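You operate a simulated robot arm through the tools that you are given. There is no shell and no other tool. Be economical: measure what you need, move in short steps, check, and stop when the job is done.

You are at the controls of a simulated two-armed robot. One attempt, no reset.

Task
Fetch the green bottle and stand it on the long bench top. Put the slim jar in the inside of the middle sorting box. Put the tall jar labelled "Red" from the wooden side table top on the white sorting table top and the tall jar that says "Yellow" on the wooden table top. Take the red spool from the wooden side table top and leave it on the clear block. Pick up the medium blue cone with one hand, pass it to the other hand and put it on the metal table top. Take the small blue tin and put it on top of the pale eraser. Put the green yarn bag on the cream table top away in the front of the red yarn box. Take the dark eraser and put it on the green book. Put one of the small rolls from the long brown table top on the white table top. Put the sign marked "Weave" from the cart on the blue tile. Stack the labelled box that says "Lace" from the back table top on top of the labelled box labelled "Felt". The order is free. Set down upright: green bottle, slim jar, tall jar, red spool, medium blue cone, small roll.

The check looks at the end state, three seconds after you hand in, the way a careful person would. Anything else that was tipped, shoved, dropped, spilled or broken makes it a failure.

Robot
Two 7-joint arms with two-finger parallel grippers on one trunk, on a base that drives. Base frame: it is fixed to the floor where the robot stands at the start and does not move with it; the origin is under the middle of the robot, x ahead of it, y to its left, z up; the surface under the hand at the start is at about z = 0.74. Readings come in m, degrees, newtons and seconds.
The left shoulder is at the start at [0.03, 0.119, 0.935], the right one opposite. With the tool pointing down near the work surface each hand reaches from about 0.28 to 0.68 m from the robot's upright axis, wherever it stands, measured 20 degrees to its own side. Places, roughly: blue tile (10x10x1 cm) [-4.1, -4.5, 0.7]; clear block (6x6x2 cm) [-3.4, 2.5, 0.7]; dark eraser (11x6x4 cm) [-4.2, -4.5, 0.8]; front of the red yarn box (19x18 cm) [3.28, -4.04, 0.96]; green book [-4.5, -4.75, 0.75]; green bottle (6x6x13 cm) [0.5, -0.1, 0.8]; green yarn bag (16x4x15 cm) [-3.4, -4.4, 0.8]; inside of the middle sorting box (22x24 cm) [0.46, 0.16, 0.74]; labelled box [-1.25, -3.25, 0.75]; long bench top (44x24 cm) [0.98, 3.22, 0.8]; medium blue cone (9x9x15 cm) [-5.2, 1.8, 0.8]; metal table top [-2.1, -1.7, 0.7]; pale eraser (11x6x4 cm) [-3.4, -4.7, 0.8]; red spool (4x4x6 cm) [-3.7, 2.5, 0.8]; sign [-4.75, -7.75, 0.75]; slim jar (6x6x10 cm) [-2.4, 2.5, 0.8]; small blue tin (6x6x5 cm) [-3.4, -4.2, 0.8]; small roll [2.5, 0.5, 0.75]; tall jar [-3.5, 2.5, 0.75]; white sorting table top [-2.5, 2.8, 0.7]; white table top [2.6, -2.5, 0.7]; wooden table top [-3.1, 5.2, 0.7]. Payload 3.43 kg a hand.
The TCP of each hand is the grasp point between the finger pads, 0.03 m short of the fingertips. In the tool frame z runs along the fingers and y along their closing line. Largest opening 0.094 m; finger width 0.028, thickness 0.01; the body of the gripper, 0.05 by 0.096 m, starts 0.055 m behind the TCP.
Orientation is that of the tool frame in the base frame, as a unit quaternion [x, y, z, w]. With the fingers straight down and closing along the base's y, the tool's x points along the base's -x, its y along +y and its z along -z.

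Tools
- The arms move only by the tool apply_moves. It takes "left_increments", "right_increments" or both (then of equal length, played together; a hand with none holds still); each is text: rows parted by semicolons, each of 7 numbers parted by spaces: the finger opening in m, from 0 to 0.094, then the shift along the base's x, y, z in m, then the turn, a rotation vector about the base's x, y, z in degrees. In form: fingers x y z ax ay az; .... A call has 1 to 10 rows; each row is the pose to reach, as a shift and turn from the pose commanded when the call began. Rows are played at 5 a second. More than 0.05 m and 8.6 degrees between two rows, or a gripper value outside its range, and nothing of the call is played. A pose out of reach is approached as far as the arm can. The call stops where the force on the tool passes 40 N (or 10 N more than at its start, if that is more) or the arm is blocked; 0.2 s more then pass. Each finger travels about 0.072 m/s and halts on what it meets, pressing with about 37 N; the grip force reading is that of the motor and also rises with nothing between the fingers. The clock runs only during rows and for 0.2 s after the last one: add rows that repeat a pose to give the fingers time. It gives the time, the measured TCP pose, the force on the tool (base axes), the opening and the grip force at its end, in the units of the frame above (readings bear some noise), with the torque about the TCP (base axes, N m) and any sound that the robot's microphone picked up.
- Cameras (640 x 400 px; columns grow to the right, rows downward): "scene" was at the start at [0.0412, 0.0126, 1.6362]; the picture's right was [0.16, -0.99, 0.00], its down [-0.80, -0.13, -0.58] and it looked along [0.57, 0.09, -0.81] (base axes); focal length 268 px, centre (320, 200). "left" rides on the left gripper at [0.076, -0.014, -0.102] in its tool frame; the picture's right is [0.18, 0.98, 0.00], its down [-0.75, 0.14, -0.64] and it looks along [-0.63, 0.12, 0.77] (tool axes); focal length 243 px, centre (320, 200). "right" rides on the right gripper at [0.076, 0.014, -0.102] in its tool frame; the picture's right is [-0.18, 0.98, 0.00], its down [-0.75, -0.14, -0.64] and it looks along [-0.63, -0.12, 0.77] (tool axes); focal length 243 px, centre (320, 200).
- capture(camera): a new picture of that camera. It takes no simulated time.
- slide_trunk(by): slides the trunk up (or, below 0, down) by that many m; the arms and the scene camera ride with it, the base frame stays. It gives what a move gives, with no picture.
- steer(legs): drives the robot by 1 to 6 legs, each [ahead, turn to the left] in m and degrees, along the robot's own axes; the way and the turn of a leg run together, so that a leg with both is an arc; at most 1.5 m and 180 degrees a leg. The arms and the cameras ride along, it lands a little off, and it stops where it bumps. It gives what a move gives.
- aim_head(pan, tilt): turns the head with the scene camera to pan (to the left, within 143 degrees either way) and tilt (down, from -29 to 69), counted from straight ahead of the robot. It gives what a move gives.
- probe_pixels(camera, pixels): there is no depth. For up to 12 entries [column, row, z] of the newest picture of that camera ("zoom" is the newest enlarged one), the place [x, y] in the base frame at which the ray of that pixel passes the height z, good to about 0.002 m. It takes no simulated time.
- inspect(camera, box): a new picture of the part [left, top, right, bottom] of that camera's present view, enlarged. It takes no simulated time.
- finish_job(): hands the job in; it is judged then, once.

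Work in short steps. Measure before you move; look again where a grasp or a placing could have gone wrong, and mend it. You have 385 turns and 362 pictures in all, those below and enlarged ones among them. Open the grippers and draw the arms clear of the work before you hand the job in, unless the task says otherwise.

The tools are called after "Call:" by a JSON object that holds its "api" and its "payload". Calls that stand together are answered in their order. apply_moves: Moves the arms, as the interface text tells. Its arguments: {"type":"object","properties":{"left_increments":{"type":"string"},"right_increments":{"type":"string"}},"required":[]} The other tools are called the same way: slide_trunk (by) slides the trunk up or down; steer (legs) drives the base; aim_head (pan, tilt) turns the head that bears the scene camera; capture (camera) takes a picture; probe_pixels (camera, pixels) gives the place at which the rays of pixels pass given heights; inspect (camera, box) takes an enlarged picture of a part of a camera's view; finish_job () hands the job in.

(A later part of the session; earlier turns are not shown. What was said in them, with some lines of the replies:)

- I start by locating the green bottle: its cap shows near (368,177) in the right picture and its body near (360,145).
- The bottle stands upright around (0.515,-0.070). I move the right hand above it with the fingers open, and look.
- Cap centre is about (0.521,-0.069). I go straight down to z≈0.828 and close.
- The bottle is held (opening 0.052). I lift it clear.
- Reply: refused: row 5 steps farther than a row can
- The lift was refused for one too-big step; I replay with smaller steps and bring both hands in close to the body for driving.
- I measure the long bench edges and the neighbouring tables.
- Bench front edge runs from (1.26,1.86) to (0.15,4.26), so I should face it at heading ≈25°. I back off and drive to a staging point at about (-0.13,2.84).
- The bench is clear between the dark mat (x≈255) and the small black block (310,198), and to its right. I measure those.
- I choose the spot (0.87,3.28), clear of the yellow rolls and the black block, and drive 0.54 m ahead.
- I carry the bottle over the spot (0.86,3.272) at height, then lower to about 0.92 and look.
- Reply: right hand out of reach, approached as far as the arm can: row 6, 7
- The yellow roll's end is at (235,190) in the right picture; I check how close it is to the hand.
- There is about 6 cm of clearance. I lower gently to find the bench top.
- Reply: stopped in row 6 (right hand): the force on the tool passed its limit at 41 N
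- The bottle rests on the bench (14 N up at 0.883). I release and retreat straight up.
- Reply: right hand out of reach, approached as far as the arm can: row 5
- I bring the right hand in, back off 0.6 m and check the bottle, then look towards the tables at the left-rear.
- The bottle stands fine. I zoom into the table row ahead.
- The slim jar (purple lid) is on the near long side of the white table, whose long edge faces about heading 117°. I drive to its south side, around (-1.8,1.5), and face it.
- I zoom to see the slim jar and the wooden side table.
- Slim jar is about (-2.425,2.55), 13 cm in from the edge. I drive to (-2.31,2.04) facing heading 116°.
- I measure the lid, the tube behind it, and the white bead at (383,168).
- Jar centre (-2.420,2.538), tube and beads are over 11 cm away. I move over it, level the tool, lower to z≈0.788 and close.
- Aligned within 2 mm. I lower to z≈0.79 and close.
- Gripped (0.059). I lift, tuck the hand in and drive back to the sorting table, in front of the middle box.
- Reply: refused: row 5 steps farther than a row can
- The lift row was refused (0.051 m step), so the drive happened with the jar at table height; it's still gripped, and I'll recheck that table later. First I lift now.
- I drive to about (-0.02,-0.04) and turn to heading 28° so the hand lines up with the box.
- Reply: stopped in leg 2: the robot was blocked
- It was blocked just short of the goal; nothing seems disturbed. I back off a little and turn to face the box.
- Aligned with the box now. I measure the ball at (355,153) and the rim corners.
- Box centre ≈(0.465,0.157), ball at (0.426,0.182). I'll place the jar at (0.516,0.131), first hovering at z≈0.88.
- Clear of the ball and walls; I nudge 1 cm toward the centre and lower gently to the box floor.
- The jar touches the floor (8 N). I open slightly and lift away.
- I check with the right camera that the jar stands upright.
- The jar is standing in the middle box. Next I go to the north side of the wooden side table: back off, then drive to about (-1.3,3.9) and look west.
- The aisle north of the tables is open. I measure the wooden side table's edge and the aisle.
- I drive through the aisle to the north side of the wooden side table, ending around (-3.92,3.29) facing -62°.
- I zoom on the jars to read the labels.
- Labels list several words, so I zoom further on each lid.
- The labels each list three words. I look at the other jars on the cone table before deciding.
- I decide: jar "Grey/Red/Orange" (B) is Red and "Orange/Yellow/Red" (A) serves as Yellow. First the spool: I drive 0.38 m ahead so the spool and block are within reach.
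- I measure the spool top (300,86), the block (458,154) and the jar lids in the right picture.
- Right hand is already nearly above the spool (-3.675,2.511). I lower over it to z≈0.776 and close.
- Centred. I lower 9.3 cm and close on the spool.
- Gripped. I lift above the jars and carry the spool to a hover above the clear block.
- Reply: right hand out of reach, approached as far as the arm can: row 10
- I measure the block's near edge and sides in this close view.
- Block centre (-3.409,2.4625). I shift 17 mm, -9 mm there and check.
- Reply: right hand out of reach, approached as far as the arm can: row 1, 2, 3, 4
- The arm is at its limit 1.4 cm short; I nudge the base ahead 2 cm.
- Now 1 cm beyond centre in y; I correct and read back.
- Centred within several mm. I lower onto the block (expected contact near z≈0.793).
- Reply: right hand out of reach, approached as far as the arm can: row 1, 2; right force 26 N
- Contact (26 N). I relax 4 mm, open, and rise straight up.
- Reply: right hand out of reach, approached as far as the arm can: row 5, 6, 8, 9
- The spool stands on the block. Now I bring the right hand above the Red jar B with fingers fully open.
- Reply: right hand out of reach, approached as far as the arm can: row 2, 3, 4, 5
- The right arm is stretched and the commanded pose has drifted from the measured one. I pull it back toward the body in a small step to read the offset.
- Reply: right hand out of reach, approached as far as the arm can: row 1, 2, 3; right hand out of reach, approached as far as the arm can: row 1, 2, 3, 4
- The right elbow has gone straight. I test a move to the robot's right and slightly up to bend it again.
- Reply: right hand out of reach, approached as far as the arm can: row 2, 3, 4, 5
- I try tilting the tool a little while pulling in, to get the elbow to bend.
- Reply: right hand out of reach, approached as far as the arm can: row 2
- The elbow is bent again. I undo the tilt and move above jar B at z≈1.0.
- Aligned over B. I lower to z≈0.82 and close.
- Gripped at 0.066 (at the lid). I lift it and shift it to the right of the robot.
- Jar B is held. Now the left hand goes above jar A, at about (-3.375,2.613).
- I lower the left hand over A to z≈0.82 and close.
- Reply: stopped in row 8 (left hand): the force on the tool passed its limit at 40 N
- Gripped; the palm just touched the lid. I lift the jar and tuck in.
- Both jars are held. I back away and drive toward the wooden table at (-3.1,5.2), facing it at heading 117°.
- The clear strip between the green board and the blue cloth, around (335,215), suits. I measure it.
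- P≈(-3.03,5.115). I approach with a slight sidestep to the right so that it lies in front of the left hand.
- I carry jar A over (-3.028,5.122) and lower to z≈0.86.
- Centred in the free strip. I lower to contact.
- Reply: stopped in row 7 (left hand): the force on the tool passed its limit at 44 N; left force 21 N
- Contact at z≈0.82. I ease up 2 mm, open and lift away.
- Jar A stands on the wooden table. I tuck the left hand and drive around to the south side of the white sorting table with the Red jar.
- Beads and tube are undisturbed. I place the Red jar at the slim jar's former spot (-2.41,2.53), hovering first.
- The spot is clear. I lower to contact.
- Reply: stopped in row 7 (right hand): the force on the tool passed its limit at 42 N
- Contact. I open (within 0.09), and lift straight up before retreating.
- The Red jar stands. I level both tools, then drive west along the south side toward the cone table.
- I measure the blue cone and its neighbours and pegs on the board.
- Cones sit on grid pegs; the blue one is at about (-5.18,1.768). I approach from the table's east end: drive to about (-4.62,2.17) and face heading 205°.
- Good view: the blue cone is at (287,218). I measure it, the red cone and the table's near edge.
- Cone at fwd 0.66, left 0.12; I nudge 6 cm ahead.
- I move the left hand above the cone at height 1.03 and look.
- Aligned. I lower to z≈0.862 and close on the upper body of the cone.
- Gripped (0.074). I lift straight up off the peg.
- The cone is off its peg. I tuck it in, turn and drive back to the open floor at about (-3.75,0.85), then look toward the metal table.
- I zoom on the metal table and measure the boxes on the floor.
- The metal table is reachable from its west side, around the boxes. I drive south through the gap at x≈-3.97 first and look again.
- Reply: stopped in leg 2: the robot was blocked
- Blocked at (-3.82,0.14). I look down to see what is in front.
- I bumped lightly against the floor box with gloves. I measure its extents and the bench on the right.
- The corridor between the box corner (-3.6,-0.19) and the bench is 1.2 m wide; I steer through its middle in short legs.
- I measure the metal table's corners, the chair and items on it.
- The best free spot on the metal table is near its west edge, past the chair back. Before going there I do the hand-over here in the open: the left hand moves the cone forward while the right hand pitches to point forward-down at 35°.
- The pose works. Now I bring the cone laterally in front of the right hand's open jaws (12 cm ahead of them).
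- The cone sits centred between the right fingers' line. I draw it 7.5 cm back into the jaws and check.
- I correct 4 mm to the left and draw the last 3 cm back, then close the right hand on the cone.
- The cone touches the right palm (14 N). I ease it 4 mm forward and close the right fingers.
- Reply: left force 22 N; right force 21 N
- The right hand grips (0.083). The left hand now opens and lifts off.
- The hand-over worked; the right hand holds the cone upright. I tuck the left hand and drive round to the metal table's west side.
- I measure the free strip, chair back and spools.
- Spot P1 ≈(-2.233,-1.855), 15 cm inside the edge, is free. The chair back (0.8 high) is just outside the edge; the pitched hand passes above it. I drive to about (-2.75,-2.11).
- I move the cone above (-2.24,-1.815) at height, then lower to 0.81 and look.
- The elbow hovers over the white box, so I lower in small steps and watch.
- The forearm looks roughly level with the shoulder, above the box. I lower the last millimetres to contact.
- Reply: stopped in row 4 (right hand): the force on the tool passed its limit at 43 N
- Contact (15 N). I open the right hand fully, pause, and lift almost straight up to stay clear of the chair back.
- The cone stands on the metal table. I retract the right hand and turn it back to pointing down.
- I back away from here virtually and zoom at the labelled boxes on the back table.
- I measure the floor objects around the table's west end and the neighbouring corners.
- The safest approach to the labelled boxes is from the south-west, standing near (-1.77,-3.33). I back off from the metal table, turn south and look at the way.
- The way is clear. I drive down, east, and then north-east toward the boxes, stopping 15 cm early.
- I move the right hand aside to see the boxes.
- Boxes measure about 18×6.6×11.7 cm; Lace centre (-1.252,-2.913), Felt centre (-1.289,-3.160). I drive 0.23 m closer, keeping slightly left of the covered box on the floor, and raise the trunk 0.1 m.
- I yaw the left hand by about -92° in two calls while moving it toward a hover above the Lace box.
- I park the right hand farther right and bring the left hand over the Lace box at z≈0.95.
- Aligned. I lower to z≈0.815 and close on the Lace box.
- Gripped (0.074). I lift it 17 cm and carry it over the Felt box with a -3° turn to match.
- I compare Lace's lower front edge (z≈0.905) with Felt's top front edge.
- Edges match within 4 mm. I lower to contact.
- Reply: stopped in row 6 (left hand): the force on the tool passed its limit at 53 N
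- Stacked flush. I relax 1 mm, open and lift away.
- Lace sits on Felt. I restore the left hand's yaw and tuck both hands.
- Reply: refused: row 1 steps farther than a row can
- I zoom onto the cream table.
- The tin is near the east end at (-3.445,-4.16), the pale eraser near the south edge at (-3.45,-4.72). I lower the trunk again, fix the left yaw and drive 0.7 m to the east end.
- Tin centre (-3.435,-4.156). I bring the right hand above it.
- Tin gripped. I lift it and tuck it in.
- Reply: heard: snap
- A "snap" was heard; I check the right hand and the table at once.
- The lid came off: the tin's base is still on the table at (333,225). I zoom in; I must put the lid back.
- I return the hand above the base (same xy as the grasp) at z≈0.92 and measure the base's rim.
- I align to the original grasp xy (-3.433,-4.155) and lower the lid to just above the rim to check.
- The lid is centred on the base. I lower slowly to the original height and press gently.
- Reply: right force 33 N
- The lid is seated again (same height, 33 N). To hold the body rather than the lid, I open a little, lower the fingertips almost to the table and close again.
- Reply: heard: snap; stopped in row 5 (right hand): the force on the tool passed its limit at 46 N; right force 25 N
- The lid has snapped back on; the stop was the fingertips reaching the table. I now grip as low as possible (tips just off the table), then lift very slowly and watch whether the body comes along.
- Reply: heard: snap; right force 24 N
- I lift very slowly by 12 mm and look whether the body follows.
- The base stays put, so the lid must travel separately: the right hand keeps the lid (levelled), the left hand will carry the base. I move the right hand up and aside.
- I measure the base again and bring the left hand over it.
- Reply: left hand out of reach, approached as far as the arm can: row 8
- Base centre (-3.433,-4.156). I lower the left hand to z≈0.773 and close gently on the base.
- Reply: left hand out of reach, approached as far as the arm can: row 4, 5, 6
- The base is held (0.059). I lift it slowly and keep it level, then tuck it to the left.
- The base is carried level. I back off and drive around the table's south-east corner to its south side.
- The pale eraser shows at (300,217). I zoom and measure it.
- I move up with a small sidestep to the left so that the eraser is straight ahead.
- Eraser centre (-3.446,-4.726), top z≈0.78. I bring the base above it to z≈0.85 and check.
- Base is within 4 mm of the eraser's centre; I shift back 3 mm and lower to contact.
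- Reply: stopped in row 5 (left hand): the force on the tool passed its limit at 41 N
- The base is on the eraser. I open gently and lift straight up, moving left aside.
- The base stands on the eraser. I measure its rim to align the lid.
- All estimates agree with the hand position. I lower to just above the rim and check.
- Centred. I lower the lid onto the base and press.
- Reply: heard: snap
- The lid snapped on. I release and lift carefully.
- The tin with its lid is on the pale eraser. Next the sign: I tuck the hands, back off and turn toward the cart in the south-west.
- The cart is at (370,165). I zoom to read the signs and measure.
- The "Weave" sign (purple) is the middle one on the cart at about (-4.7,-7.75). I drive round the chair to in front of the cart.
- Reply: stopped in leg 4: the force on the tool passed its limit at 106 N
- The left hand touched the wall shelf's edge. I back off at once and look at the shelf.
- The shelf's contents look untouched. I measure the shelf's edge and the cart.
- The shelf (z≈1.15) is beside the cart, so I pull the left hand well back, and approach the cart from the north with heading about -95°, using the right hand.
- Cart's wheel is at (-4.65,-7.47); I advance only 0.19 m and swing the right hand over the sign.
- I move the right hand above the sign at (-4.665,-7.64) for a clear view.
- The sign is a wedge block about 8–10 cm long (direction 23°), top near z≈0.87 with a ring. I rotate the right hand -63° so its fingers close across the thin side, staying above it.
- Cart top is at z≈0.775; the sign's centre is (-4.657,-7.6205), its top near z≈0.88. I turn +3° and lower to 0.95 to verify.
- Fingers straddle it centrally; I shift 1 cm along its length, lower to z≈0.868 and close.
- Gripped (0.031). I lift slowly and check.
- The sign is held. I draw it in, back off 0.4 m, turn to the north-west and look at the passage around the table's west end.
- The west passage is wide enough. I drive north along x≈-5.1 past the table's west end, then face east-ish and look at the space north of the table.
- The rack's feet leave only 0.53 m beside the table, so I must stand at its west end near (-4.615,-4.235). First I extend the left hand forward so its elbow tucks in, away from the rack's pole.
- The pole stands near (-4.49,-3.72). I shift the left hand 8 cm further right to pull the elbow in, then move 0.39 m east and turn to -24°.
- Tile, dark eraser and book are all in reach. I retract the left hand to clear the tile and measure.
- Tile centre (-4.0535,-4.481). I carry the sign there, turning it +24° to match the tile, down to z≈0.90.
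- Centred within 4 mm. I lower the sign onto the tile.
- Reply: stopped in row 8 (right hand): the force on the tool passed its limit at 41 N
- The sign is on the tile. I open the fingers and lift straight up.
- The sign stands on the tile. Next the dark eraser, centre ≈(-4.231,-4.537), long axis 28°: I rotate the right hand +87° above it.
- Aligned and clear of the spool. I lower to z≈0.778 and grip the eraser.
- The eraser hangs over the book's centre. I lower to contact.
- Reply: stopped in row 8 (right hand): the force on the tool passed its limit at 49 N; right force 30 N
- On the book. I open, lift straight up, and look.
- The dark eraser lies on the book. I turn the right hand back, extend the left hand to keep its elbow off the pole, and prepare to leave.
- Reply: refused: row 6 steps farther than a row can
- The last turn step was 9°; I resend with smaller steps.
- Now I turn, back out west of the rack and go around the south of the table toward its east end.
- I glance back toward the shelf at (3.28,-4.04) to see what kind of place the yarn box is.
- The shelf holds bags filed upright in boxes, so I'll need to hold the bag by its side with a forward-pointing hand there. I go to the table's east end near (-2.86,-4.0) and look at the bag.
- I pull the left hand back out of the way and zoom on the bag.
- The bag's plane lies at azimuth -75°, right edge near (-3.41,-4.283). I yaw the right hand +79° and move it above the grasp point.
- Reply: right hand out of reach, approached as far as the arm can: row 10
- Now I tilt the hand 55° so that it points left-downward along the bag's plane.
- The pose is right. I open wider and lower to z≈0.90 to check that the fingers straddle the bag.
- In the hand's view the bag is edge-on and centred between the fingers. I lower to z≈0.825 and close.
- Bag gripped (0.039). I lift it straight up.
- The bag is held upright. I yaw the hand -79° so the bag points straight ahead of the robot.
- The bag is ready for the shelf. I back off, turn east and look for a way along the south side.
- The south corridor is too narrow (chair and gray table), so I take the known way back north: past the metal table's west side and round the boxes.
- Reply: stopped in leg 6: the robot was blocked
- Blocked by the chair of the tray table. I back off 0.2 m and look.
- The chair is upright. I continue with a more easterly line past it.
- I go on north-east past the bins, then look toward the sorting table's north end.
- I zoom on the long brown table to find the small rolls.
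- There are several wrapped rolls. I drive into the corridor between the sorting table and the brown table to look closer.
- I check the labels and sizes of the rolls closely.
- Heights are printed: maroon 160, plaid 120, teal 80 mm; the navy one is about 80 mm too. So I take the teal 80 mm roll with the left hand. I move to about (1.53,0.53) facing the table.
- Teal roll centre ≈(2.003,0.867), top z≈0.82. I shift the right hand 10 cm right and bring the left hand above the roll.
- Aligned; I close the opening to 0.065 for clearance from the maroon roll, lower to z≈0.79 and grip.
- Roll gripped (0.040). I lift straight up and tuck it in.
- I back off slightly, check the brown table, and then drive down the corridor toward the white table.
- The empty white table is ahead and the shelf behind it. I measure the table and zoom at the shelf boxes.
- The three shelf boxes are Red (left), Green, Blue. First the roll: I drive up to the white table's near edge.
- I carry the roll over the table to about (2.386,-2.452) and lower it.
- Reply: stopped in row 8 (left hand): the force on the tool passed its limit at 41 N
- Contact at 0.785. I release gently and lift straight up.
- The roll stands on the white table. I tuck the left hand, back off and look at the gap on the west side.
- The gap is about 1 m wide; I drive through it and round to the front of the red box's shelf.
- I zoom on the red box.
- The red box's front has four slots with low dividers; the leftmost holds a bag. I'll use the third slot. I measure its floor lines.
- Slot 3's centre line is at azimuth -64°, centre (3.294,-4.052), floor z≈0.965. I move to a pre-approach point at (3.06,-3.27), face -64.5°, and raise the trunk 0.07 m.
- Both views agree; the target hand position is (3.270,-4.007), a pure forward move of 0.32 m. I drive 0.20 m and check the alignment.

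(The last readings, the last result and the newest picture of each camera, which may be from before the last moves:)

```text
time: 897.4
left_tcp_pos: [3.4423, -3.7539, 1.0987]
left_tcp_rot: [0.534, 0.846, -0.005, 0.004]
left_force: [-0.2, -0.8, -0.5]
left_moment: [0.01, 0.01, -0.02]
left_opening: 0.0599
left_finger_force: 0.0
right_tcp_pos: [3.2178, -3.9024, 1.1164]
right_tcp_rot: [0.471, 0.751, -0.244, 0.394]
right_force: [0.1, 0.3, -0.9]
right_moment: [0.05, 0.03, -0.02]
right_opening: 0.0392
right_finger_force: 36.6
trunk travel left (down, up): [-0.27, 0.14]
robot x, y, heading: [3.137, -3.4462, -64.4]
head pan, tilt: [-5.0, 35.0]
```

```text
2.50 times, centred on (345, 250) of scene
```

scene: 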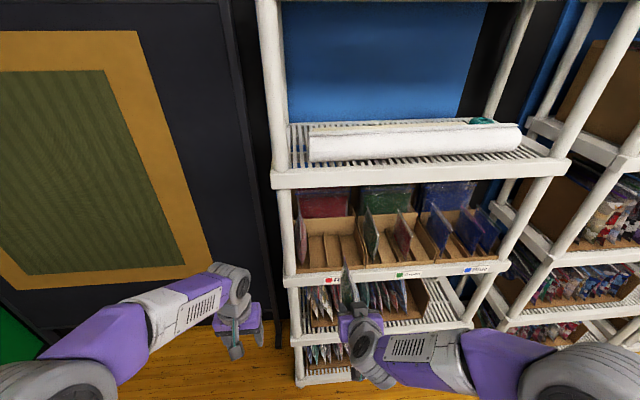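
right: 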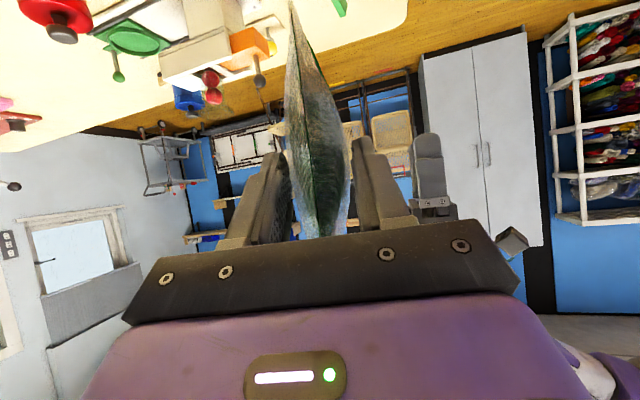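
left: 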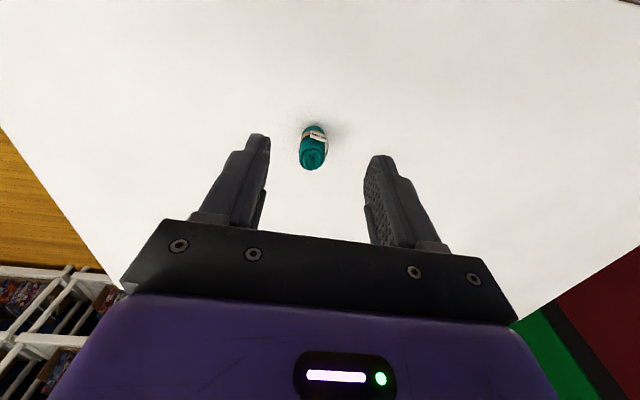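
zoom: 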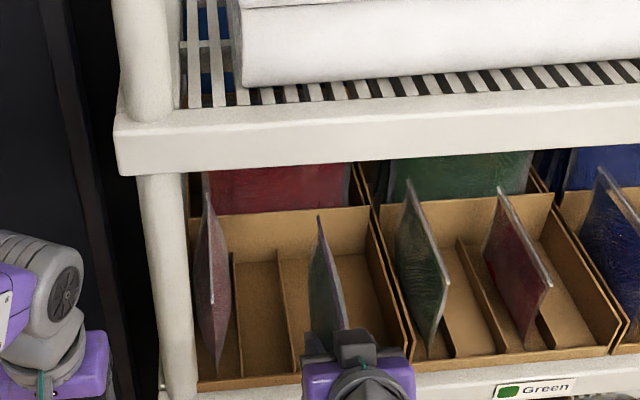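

The bag is entering above slot 3. I continue 11 cm forward with the arm at the same height.

Call:
{"api": "apply_moves", "payload": {"right_increments": "0.005 0.012 -0.025 0 0 0 -0.5; 0.005 0.025 -0.05 0 0 0 -1; 0.005 0.038 -0.076 0 0 0 -1; 0.005 0.052 -0.105 0 0 0 -1; 0.005 0.052 -0.105 0 0 0 -1"}}

Call:
{"api": "inspect", "payload": {"camera": "scene", "box": [260, 170, 430, 330]}}

Call:
{"api": "capture", "payload": {"camera": "right"}}

```text
time: 898.6
left_tcp_pos: [3.4409, -3.7499, 1.1013]
left_tcp_rot: [0.534, 0.845, -0.003, 0.005]
left_force: [-0.5, -0.3, 0.2]
left_moment: [0.0, 0.04, 0.02]
left_opening: 0.06
left_finger_force: 0.1
right_tcp_pos: [3.2693, -4.0052, 1.1144]
right_tcp_rot: [0.476, 0.747, -0.247, 0.392]
right_force: [-8.6, 16.7, -4.2]
right_moment: [0.2, 0.11, -0.02]
right_opening: 0.0395
right_finger_force: 37.3
trunk travel left (down, up): [-0.27, 0.14]
robot x, y, heading: [3.1369, -3.4465, -64.3]
head pan, tilt: [-5.0, 35.0]
```

```text
2.50 times, centred on (345, 250) of scene
```

zoom: 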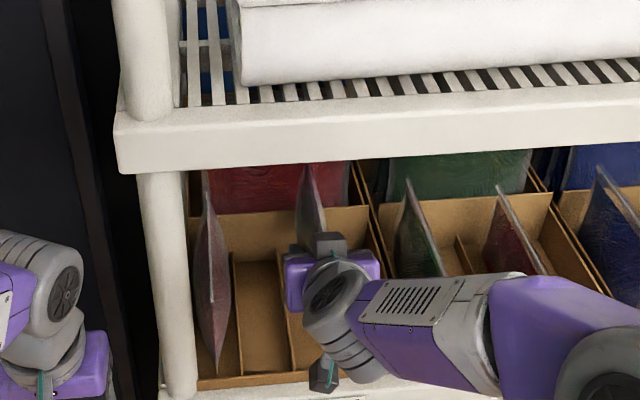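

```text
80 pictures are left
```

right: 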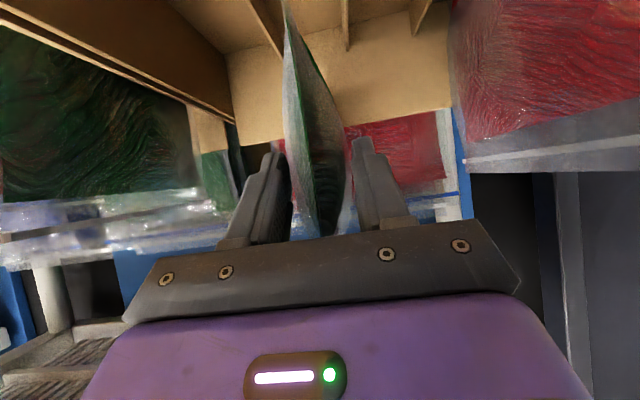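

The far end touches the partition behind (17 N). I back off 13 mm, then lower in small steps.

Call:
{"api": "apply_moves", "payload": {"right_increments": "0.005 -0.0055 0.0118 0 0 0 0; 0.005 -0.0055 0.0118 -0.01 0 0 0; 0.005 -0.0055 0.0118 -0.02 0 0 0; 0.005 -0.0055 0.0118 -0.03 0 0 0; 0.005 -0.0055 0.0118 -0.03 0 0 0"}}

Call:
{"api": "capture", "payload": {"camera": "right"}}

Call:
{"api": "inspect", "payload": {"camera": "scene", "box": [260, 170, 430, 330]}}

```text
time: 899.8
left_tcp_pos: [3.4423, -3.7522, 1.1]
left_tcp_rot: [0.534, 0.845, -0.003, 0.005]
left_force: [0.1, -0.2, -0.4]
left_moment: [0.02, -0.02, -0.02]
left_opening: 0.0601
left_finger_force: 0.1
right_tcp_pos: [3.263, -3.9972, 1.0835]
right_tcp_rot: [0.477, 0.746, -0.248, 0.393]
right_force: [0.6, 0.5, 0.4]
right_moment: [0.05, 0.0, 0.01]
right_opening: 0.039
right_finger_force: 36.6
trunk travel left (down, up): [-0.27, 0.14]
robot x, y, heading: [3.1356, -3.446, -64.5]
head pan, tilt: [-5.0, 35.0]
```

```text
79 pictures are left
```

right: 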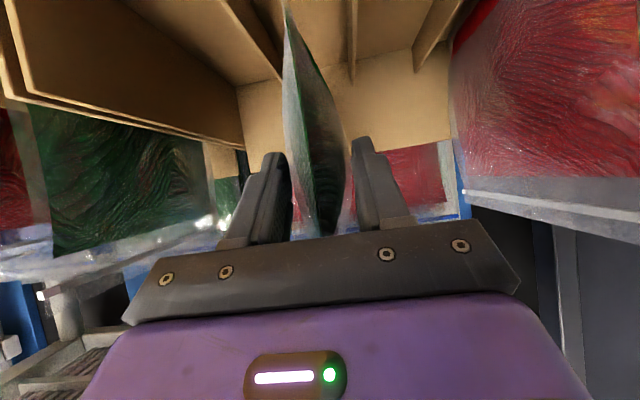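

```text
2.50 times, centred on (345, 250) of scene
```

zoom: 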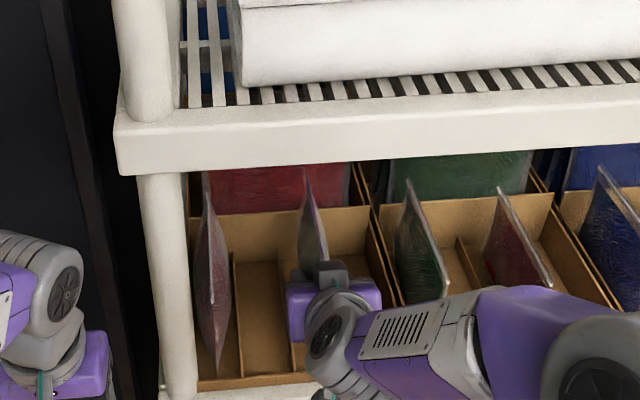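

Laterally the bag is within 2 mm of the slot's centre line. I lower further toward the floor of the box.

Call:
{"api": "apply_moves", "payload": {"right_increments": "0.005 0.001 0 -0.008 0 0 0; 0.005 0.001 0 -0.016 0 0 0; 0.005 0.001 0 -0.022 0 0 0; 0.005 0.001 0 -0.027 0 0 0; 0.005 0.001 0 -0.032 0 0 0; 0.005 0.001 0 -0.036 0 0 0; 0.005 0.001 0 -0.036 0 0 0"}}

Call:
{"api": "capture", "payload": {"camera": "right"}}

Call:
{"api": "inspect", "payload": {"camera": "scene", "box": [260, 170, 430, 330]}}

```text
time: 901.4
left_tcp_pos: [3.4422, -3.7519, 1.1004]
left_tcp_rot: [0.533, 0.846, -0.004, 0.004]
left_force: [0.1, 0.4, 0.0]
left_moment: [0.01, -0.02, -0.03]
left_opening: 0.0598
left_finger_force: 0.1
right_tcp_pos: [3.2661, -3.9937, 1.0514]
right_tcp_rot: [0.478, 0.745, -0.25, 0.393]
right_force: [0.6, -0.5, 1.0]
right_moment: [-0.28, -0.09, 0.02]
right_opening: 0.0394
right_finger_force: 37.1
trunk travel left (down, up): [-0.27, 0.14]
robot x, y, heading: [3.1377, -3.4455, -64.3]
head pan, tilt: [-5.0, 35.0]
```

```text
77 pictures are left
```

right: 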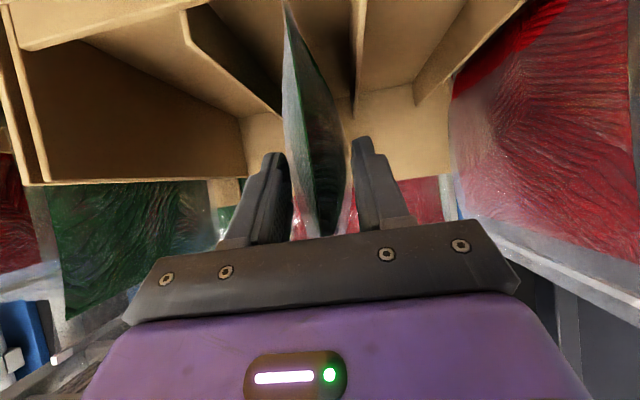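

```text
2.50 times, centred on (345, 250) of scene
```

zoom: 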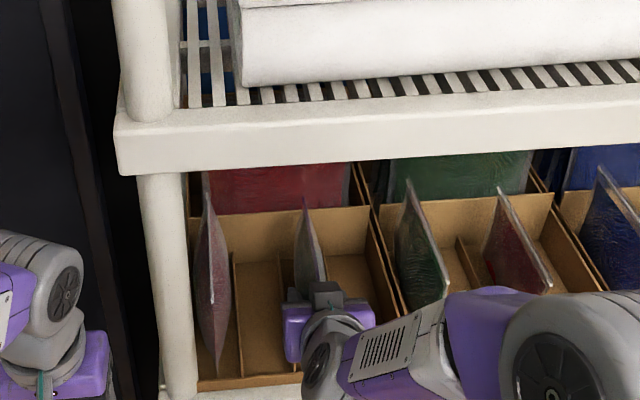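

Call:
{"api": "apply_moves", "payload": {"right_increments": "0.005 0 0 -0.002 0 0 0; 0.005 0 0 -0.004 0 0 0; 0.005 0 0 -0.006 0 0 0; 0.005 0 0 -0.008 0 0 0; 0.005 0 0 -0.01 0 0 0; 0.005 0 0 -0.01 0 0 0"}}

Call:
{"api": "capture", "payload": {"camera": "right"}}

```text
time: 902.8
left_tcp_pos: [3.4416, -3.7528, 1.1005]
left_tcp_rot: [0.534, 0.846, -0.004, 0.005]
left_force: [0.1, -0.6, 0.2]
left_moment: [0.01, 0.02, -0.04]
left_opening: 0.0601
left_finger_force: 0.1
right_tcp_pos: [3.2648, -3.9941, 1.0408]
right_tcp_rot: [0.477, 0.745, -0.249, 0.394]
right_force: [2.4, -2.5, 17.8]
right_moment: [-0.2, -0.08, 0.03]
right_opening: 0.0395
right_finger_force: 37.1
trunk travel left (down, up): [-0.27, 0.14]
robot x, y, heading: [3.1384, -3.4493, -64.2]
head pan, tilt: [-5.0, 35.0]
```

```text
75 pictures are left
```

right: 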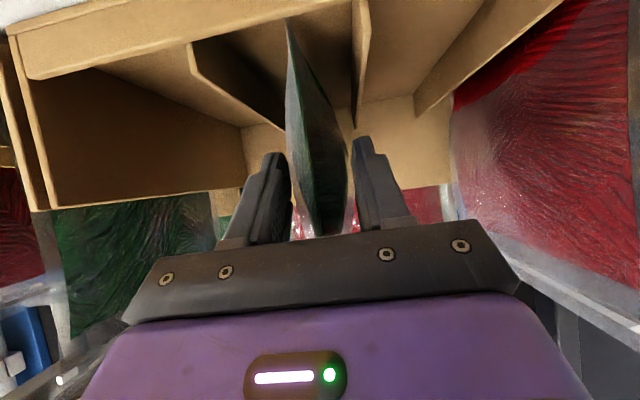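

The bag stands on the box floor (18 N) between the dividers. I open slightly, wait, and withdraw straight back.

Call:
{"api": "apply_moves", "payload": {"right_increments": "0.045 0 0 0.002 0 0 0; 0.055 0 0 0.003 0 0 0; 0.062 0 0 0.003 0 0 0; 0.062 0 0 0.003 0 0 0; 0.062 -0.006 0.013 0.004 0 0 0; 0.062 -0.015 0.032 0.006 0 0 0; 0.062 -0.027 0.058 0.01 0 0 0; 0.062 -0.042 0.09 0.015 0 0 0; 0.062 -0.058 0.124 0.02 0 0 0; 0.062 -0.07 0.15 0.03 0 0 0"}}

Call:
{"api": "inspect", "payload": {"camera": "scene", "box": [260, 170, 430, 330]}}

Call:
{"api": "capture", "payload": {"camera": "right"}}

```text
time: 905.0
left_tcp_pos: [3.4418, -3.7523, 1.1011]
left_tcp_rot: [0.533, 0.846, -0.004, 0.005]
left_force: [-0.1, 0.2, 0.8]
left_moment: [0.03, -0.02, 0.03]
left_opening: 0.0599
left_finger_force: 0.1
right_tcp_pos: [3.2297, -3.883, 1.0777]
right_tcp_rot: [0.477, 0.746, -0.249, 0.393]
right_force: [-0.2, 0.2, 1.2]
right_moment: [0.0, -0.03, 0.0]
right_opening: 0.0619
right_finger_force: 0.1
right hand out of reach, approached as far as the arm can: row 9, 10
trunk travel left (down, up): [-0.27, 0.14]
robot x, y, heading: [3.1358, -3.4464, -64.4]
head pan, tilt: [-5.0, 35.0]
```

```text
2.50 times, centred on (345, 250) of scene
```

zoom: 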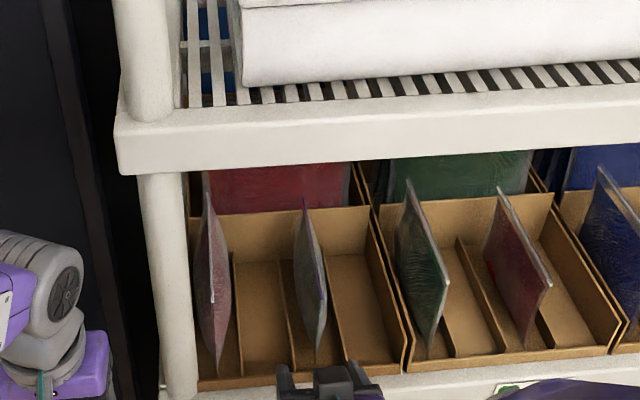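

```text
73 pictures are left
```

right: 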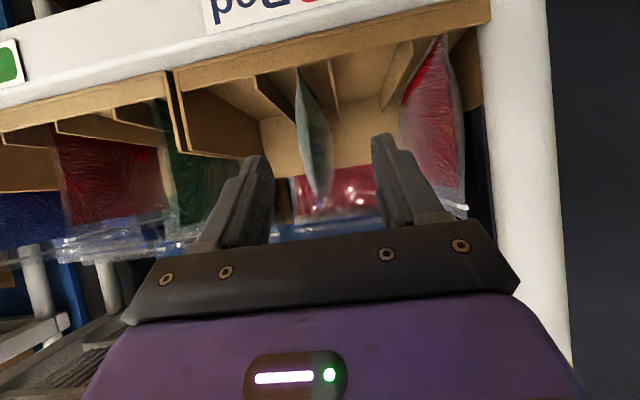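

The green bag stands in the red box's front slot. I back away, open both grippers fully and take a last look.

Call:
{"api": "steer", "payload": {"legs": [[-0.25, 0]]}}

Call:
{"api": "apply_moves", "payload": {"right_increments": "0.08 0 0 0 0 0 0; 0.094 0 0 0 0 0 0; 0.094 0 0 0 0 0 0", "left_increments": "0.08 0 0 0 0 0 0; 0.094 0 0 0 0 0 0; 0.094 0 0 0 0 0 0"}}

Call:
{"api": "capture", "payload": {"camera": "scene"}}

Call:
{"api": "aim_head", "payload": {"pan": 143, "tilt": 30}}

Call:
{"api": "capture", "payload": {"camera": "scene"}}

```text
time: 906.9
left_tcp_pos: [3.3317, -3.5287, 1.0999]
left_tcp_rot: [0.537, 0.843, -0.004, 0.003]
left_force: [-0.5, 0.2, 0.5]
left_moment: [-0.03, -0.02, 0.01]
left_opening: 0.0602
left_finger_force: 0.0
right_tcp_pos: [3.1192, -3.6569, 1.0777]
right_tcp_rot: [0.481, 0.744, -0.25, 0.392]
right_force: [0.7, 0.2, 0.7]
right_moment: [0.01, -0.02, -0.01]
right_opening: 0.062
right_finger_force: 0.1
trunk travel left (down, up): [-0.27, 0.14]
robot x, y, heading: [3.028, -3.2244, -65.0]
head pan, tilt: [-5.0, 35.0]
```

```text
time: 907.7
left_tcp_pos: [3.3313, -3.5294, 1.0997]
left_tcp_rot: [0.537, 0.844, -0.003, 0.003]
left_force: [-0.6, -0.1, -0.3]
left_moment: [0.01, -0.01, -0.05]
left_opening: 0.0942
left_finger_force: 0.1
right_tcp_pos: [3.1188, -3.6583, 1.0771]
right_tcp_rot: [0.48, 0.744, -0.25, 0.391]
right_force: [-0.7, 0.1, 0.0]
right_moment: [0.01, -0.02, -0.01]
right_opening: 0.0939
right_finger_force: 0.0
trunk travel left (down, up): [-0.27, 0.14]
robot x, y, heading: [3.0334, -3.2201, -64.9]
head pan, tilt: [-5.0, 35.0]
```

```text
72 pictures are left
```

scene: 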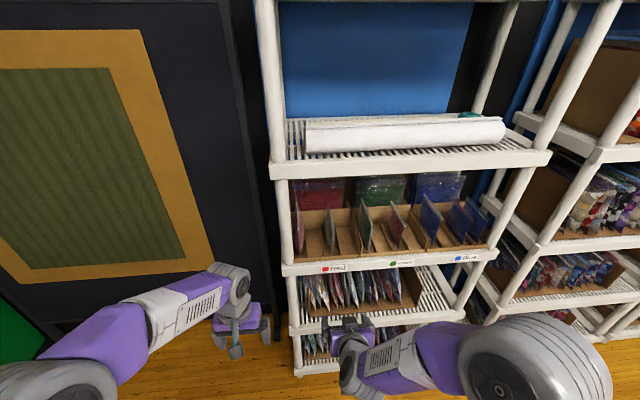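

```text
time: 910.0
left_tcp_pos: [3.3326, -3.5279, 1.0999]
left_tcp_rot: [0.536, 0.844, -0.004, 0.003]
left_force: [1.6, 0.4, 0.0]
left_moment: [0.01, 0.0, 0.01]
left_opening: 0.094
left_finger_force: 0.2
right_tcp_pos: [3.118, -3.6584, 1.0779]
right_tcp_rot: [0.481, 0.744, -0.25, 0.391]
right_force: [0.3, -0.4, 0.2]
right_moment: [-0.02, 0.04, 0.02]
right_opening: 0.0942
right_finger_force: 0.1
trunk travel left (down, up): [-0.27, 0.14]
robot x, y, heading: [3.0316, -3.2246, -65.0]
head pan, tilt: [143.0, 30.0]
```

```text
71 pictures are left
```

scene: 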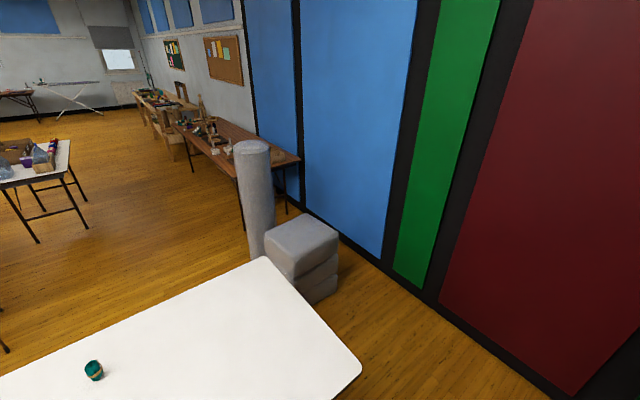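

The roll stands on the white table. One last check toward the stacked boxes and the cone in the west.

Call:
{"api": "aim_head", "payload": {"pan": -115, "tilt": 12}}

Call:
{"api": "inspect", "payload": {"camera": "scene", "box": [200, 150, 520, 300]}}

```text
time: 913.6
left_tcp_pos: [3.3325, -3.529, 1.1]
left_tcp_rot: [0.537, 0.844, -0.003, 0.004]
left_force: [-0.6, 0.5, -0.3]
left_moment: [0.01, 0.03, -0.02]
left_opening: 0.0937
left_finger_force: 0.0
right_tcp_pos: [3.1184, -3.6571, 1.0777]
right_tcp_rot: [0.481, 0.744, -0.25, 0.391]
right_force: [-0.4, -1.1, 0.3]
right_moment: [-0.02, 0.02, -0.02]
right_opening: 0.094
right_finger_force: 0.1
trunk travel left (down, up): [-0.27, 0.14]
robot x, y, heading: [3.0311, -3.2261, -64.8]
head pan, tilt: [-115.0, 12.0]
```

```text
2.00 times, centred on (360, 225) of scene
```

zoom: 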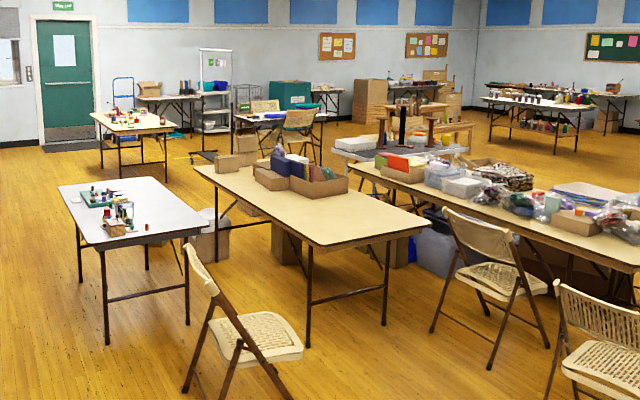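

Everything visible is in order; both hands are open and clear. I hand the job in.

Call:
{"api": "finish_job", "payload": {}}

```text
The job is handed in.
```

I did every item on the list and handed the job in. I did not see the result of the check.

- **Red and Yellow jars:** every jar lid lists three colours. I moved "Grey Red Orange" as Red and "Orange Yellow Red" as Yellow, so if a different jar was meant, that part is wrong.
- **Small roll:** I took the teal one labelled 80 mm. There were 120 mm and 160 mm rolls on the same table.
- **Blue tin:** its lid came off when I first lifted it. I moved the base and the lid separately, and the lid snapped back on once the tin was on the pale eraser.
- **Slim jar:** one lift was refused, so the jar was dragged off the white sorting table instead of lifted. It stayed in the grip, and the beads and other things there looked undisturbed afterwards.
- **Bumps while driving:** the left hand hit the wall shelf by the cart. The base touched the floor box with the gloves, the chair at the tray table, and something near the sorting table. Nothing I could see had moved or fallen.
- **Last look:** I saw the yarn bag, the roll and the stacked boxes in place. The blue cone was too far away to make out, so I last saw it standing when I set it down.
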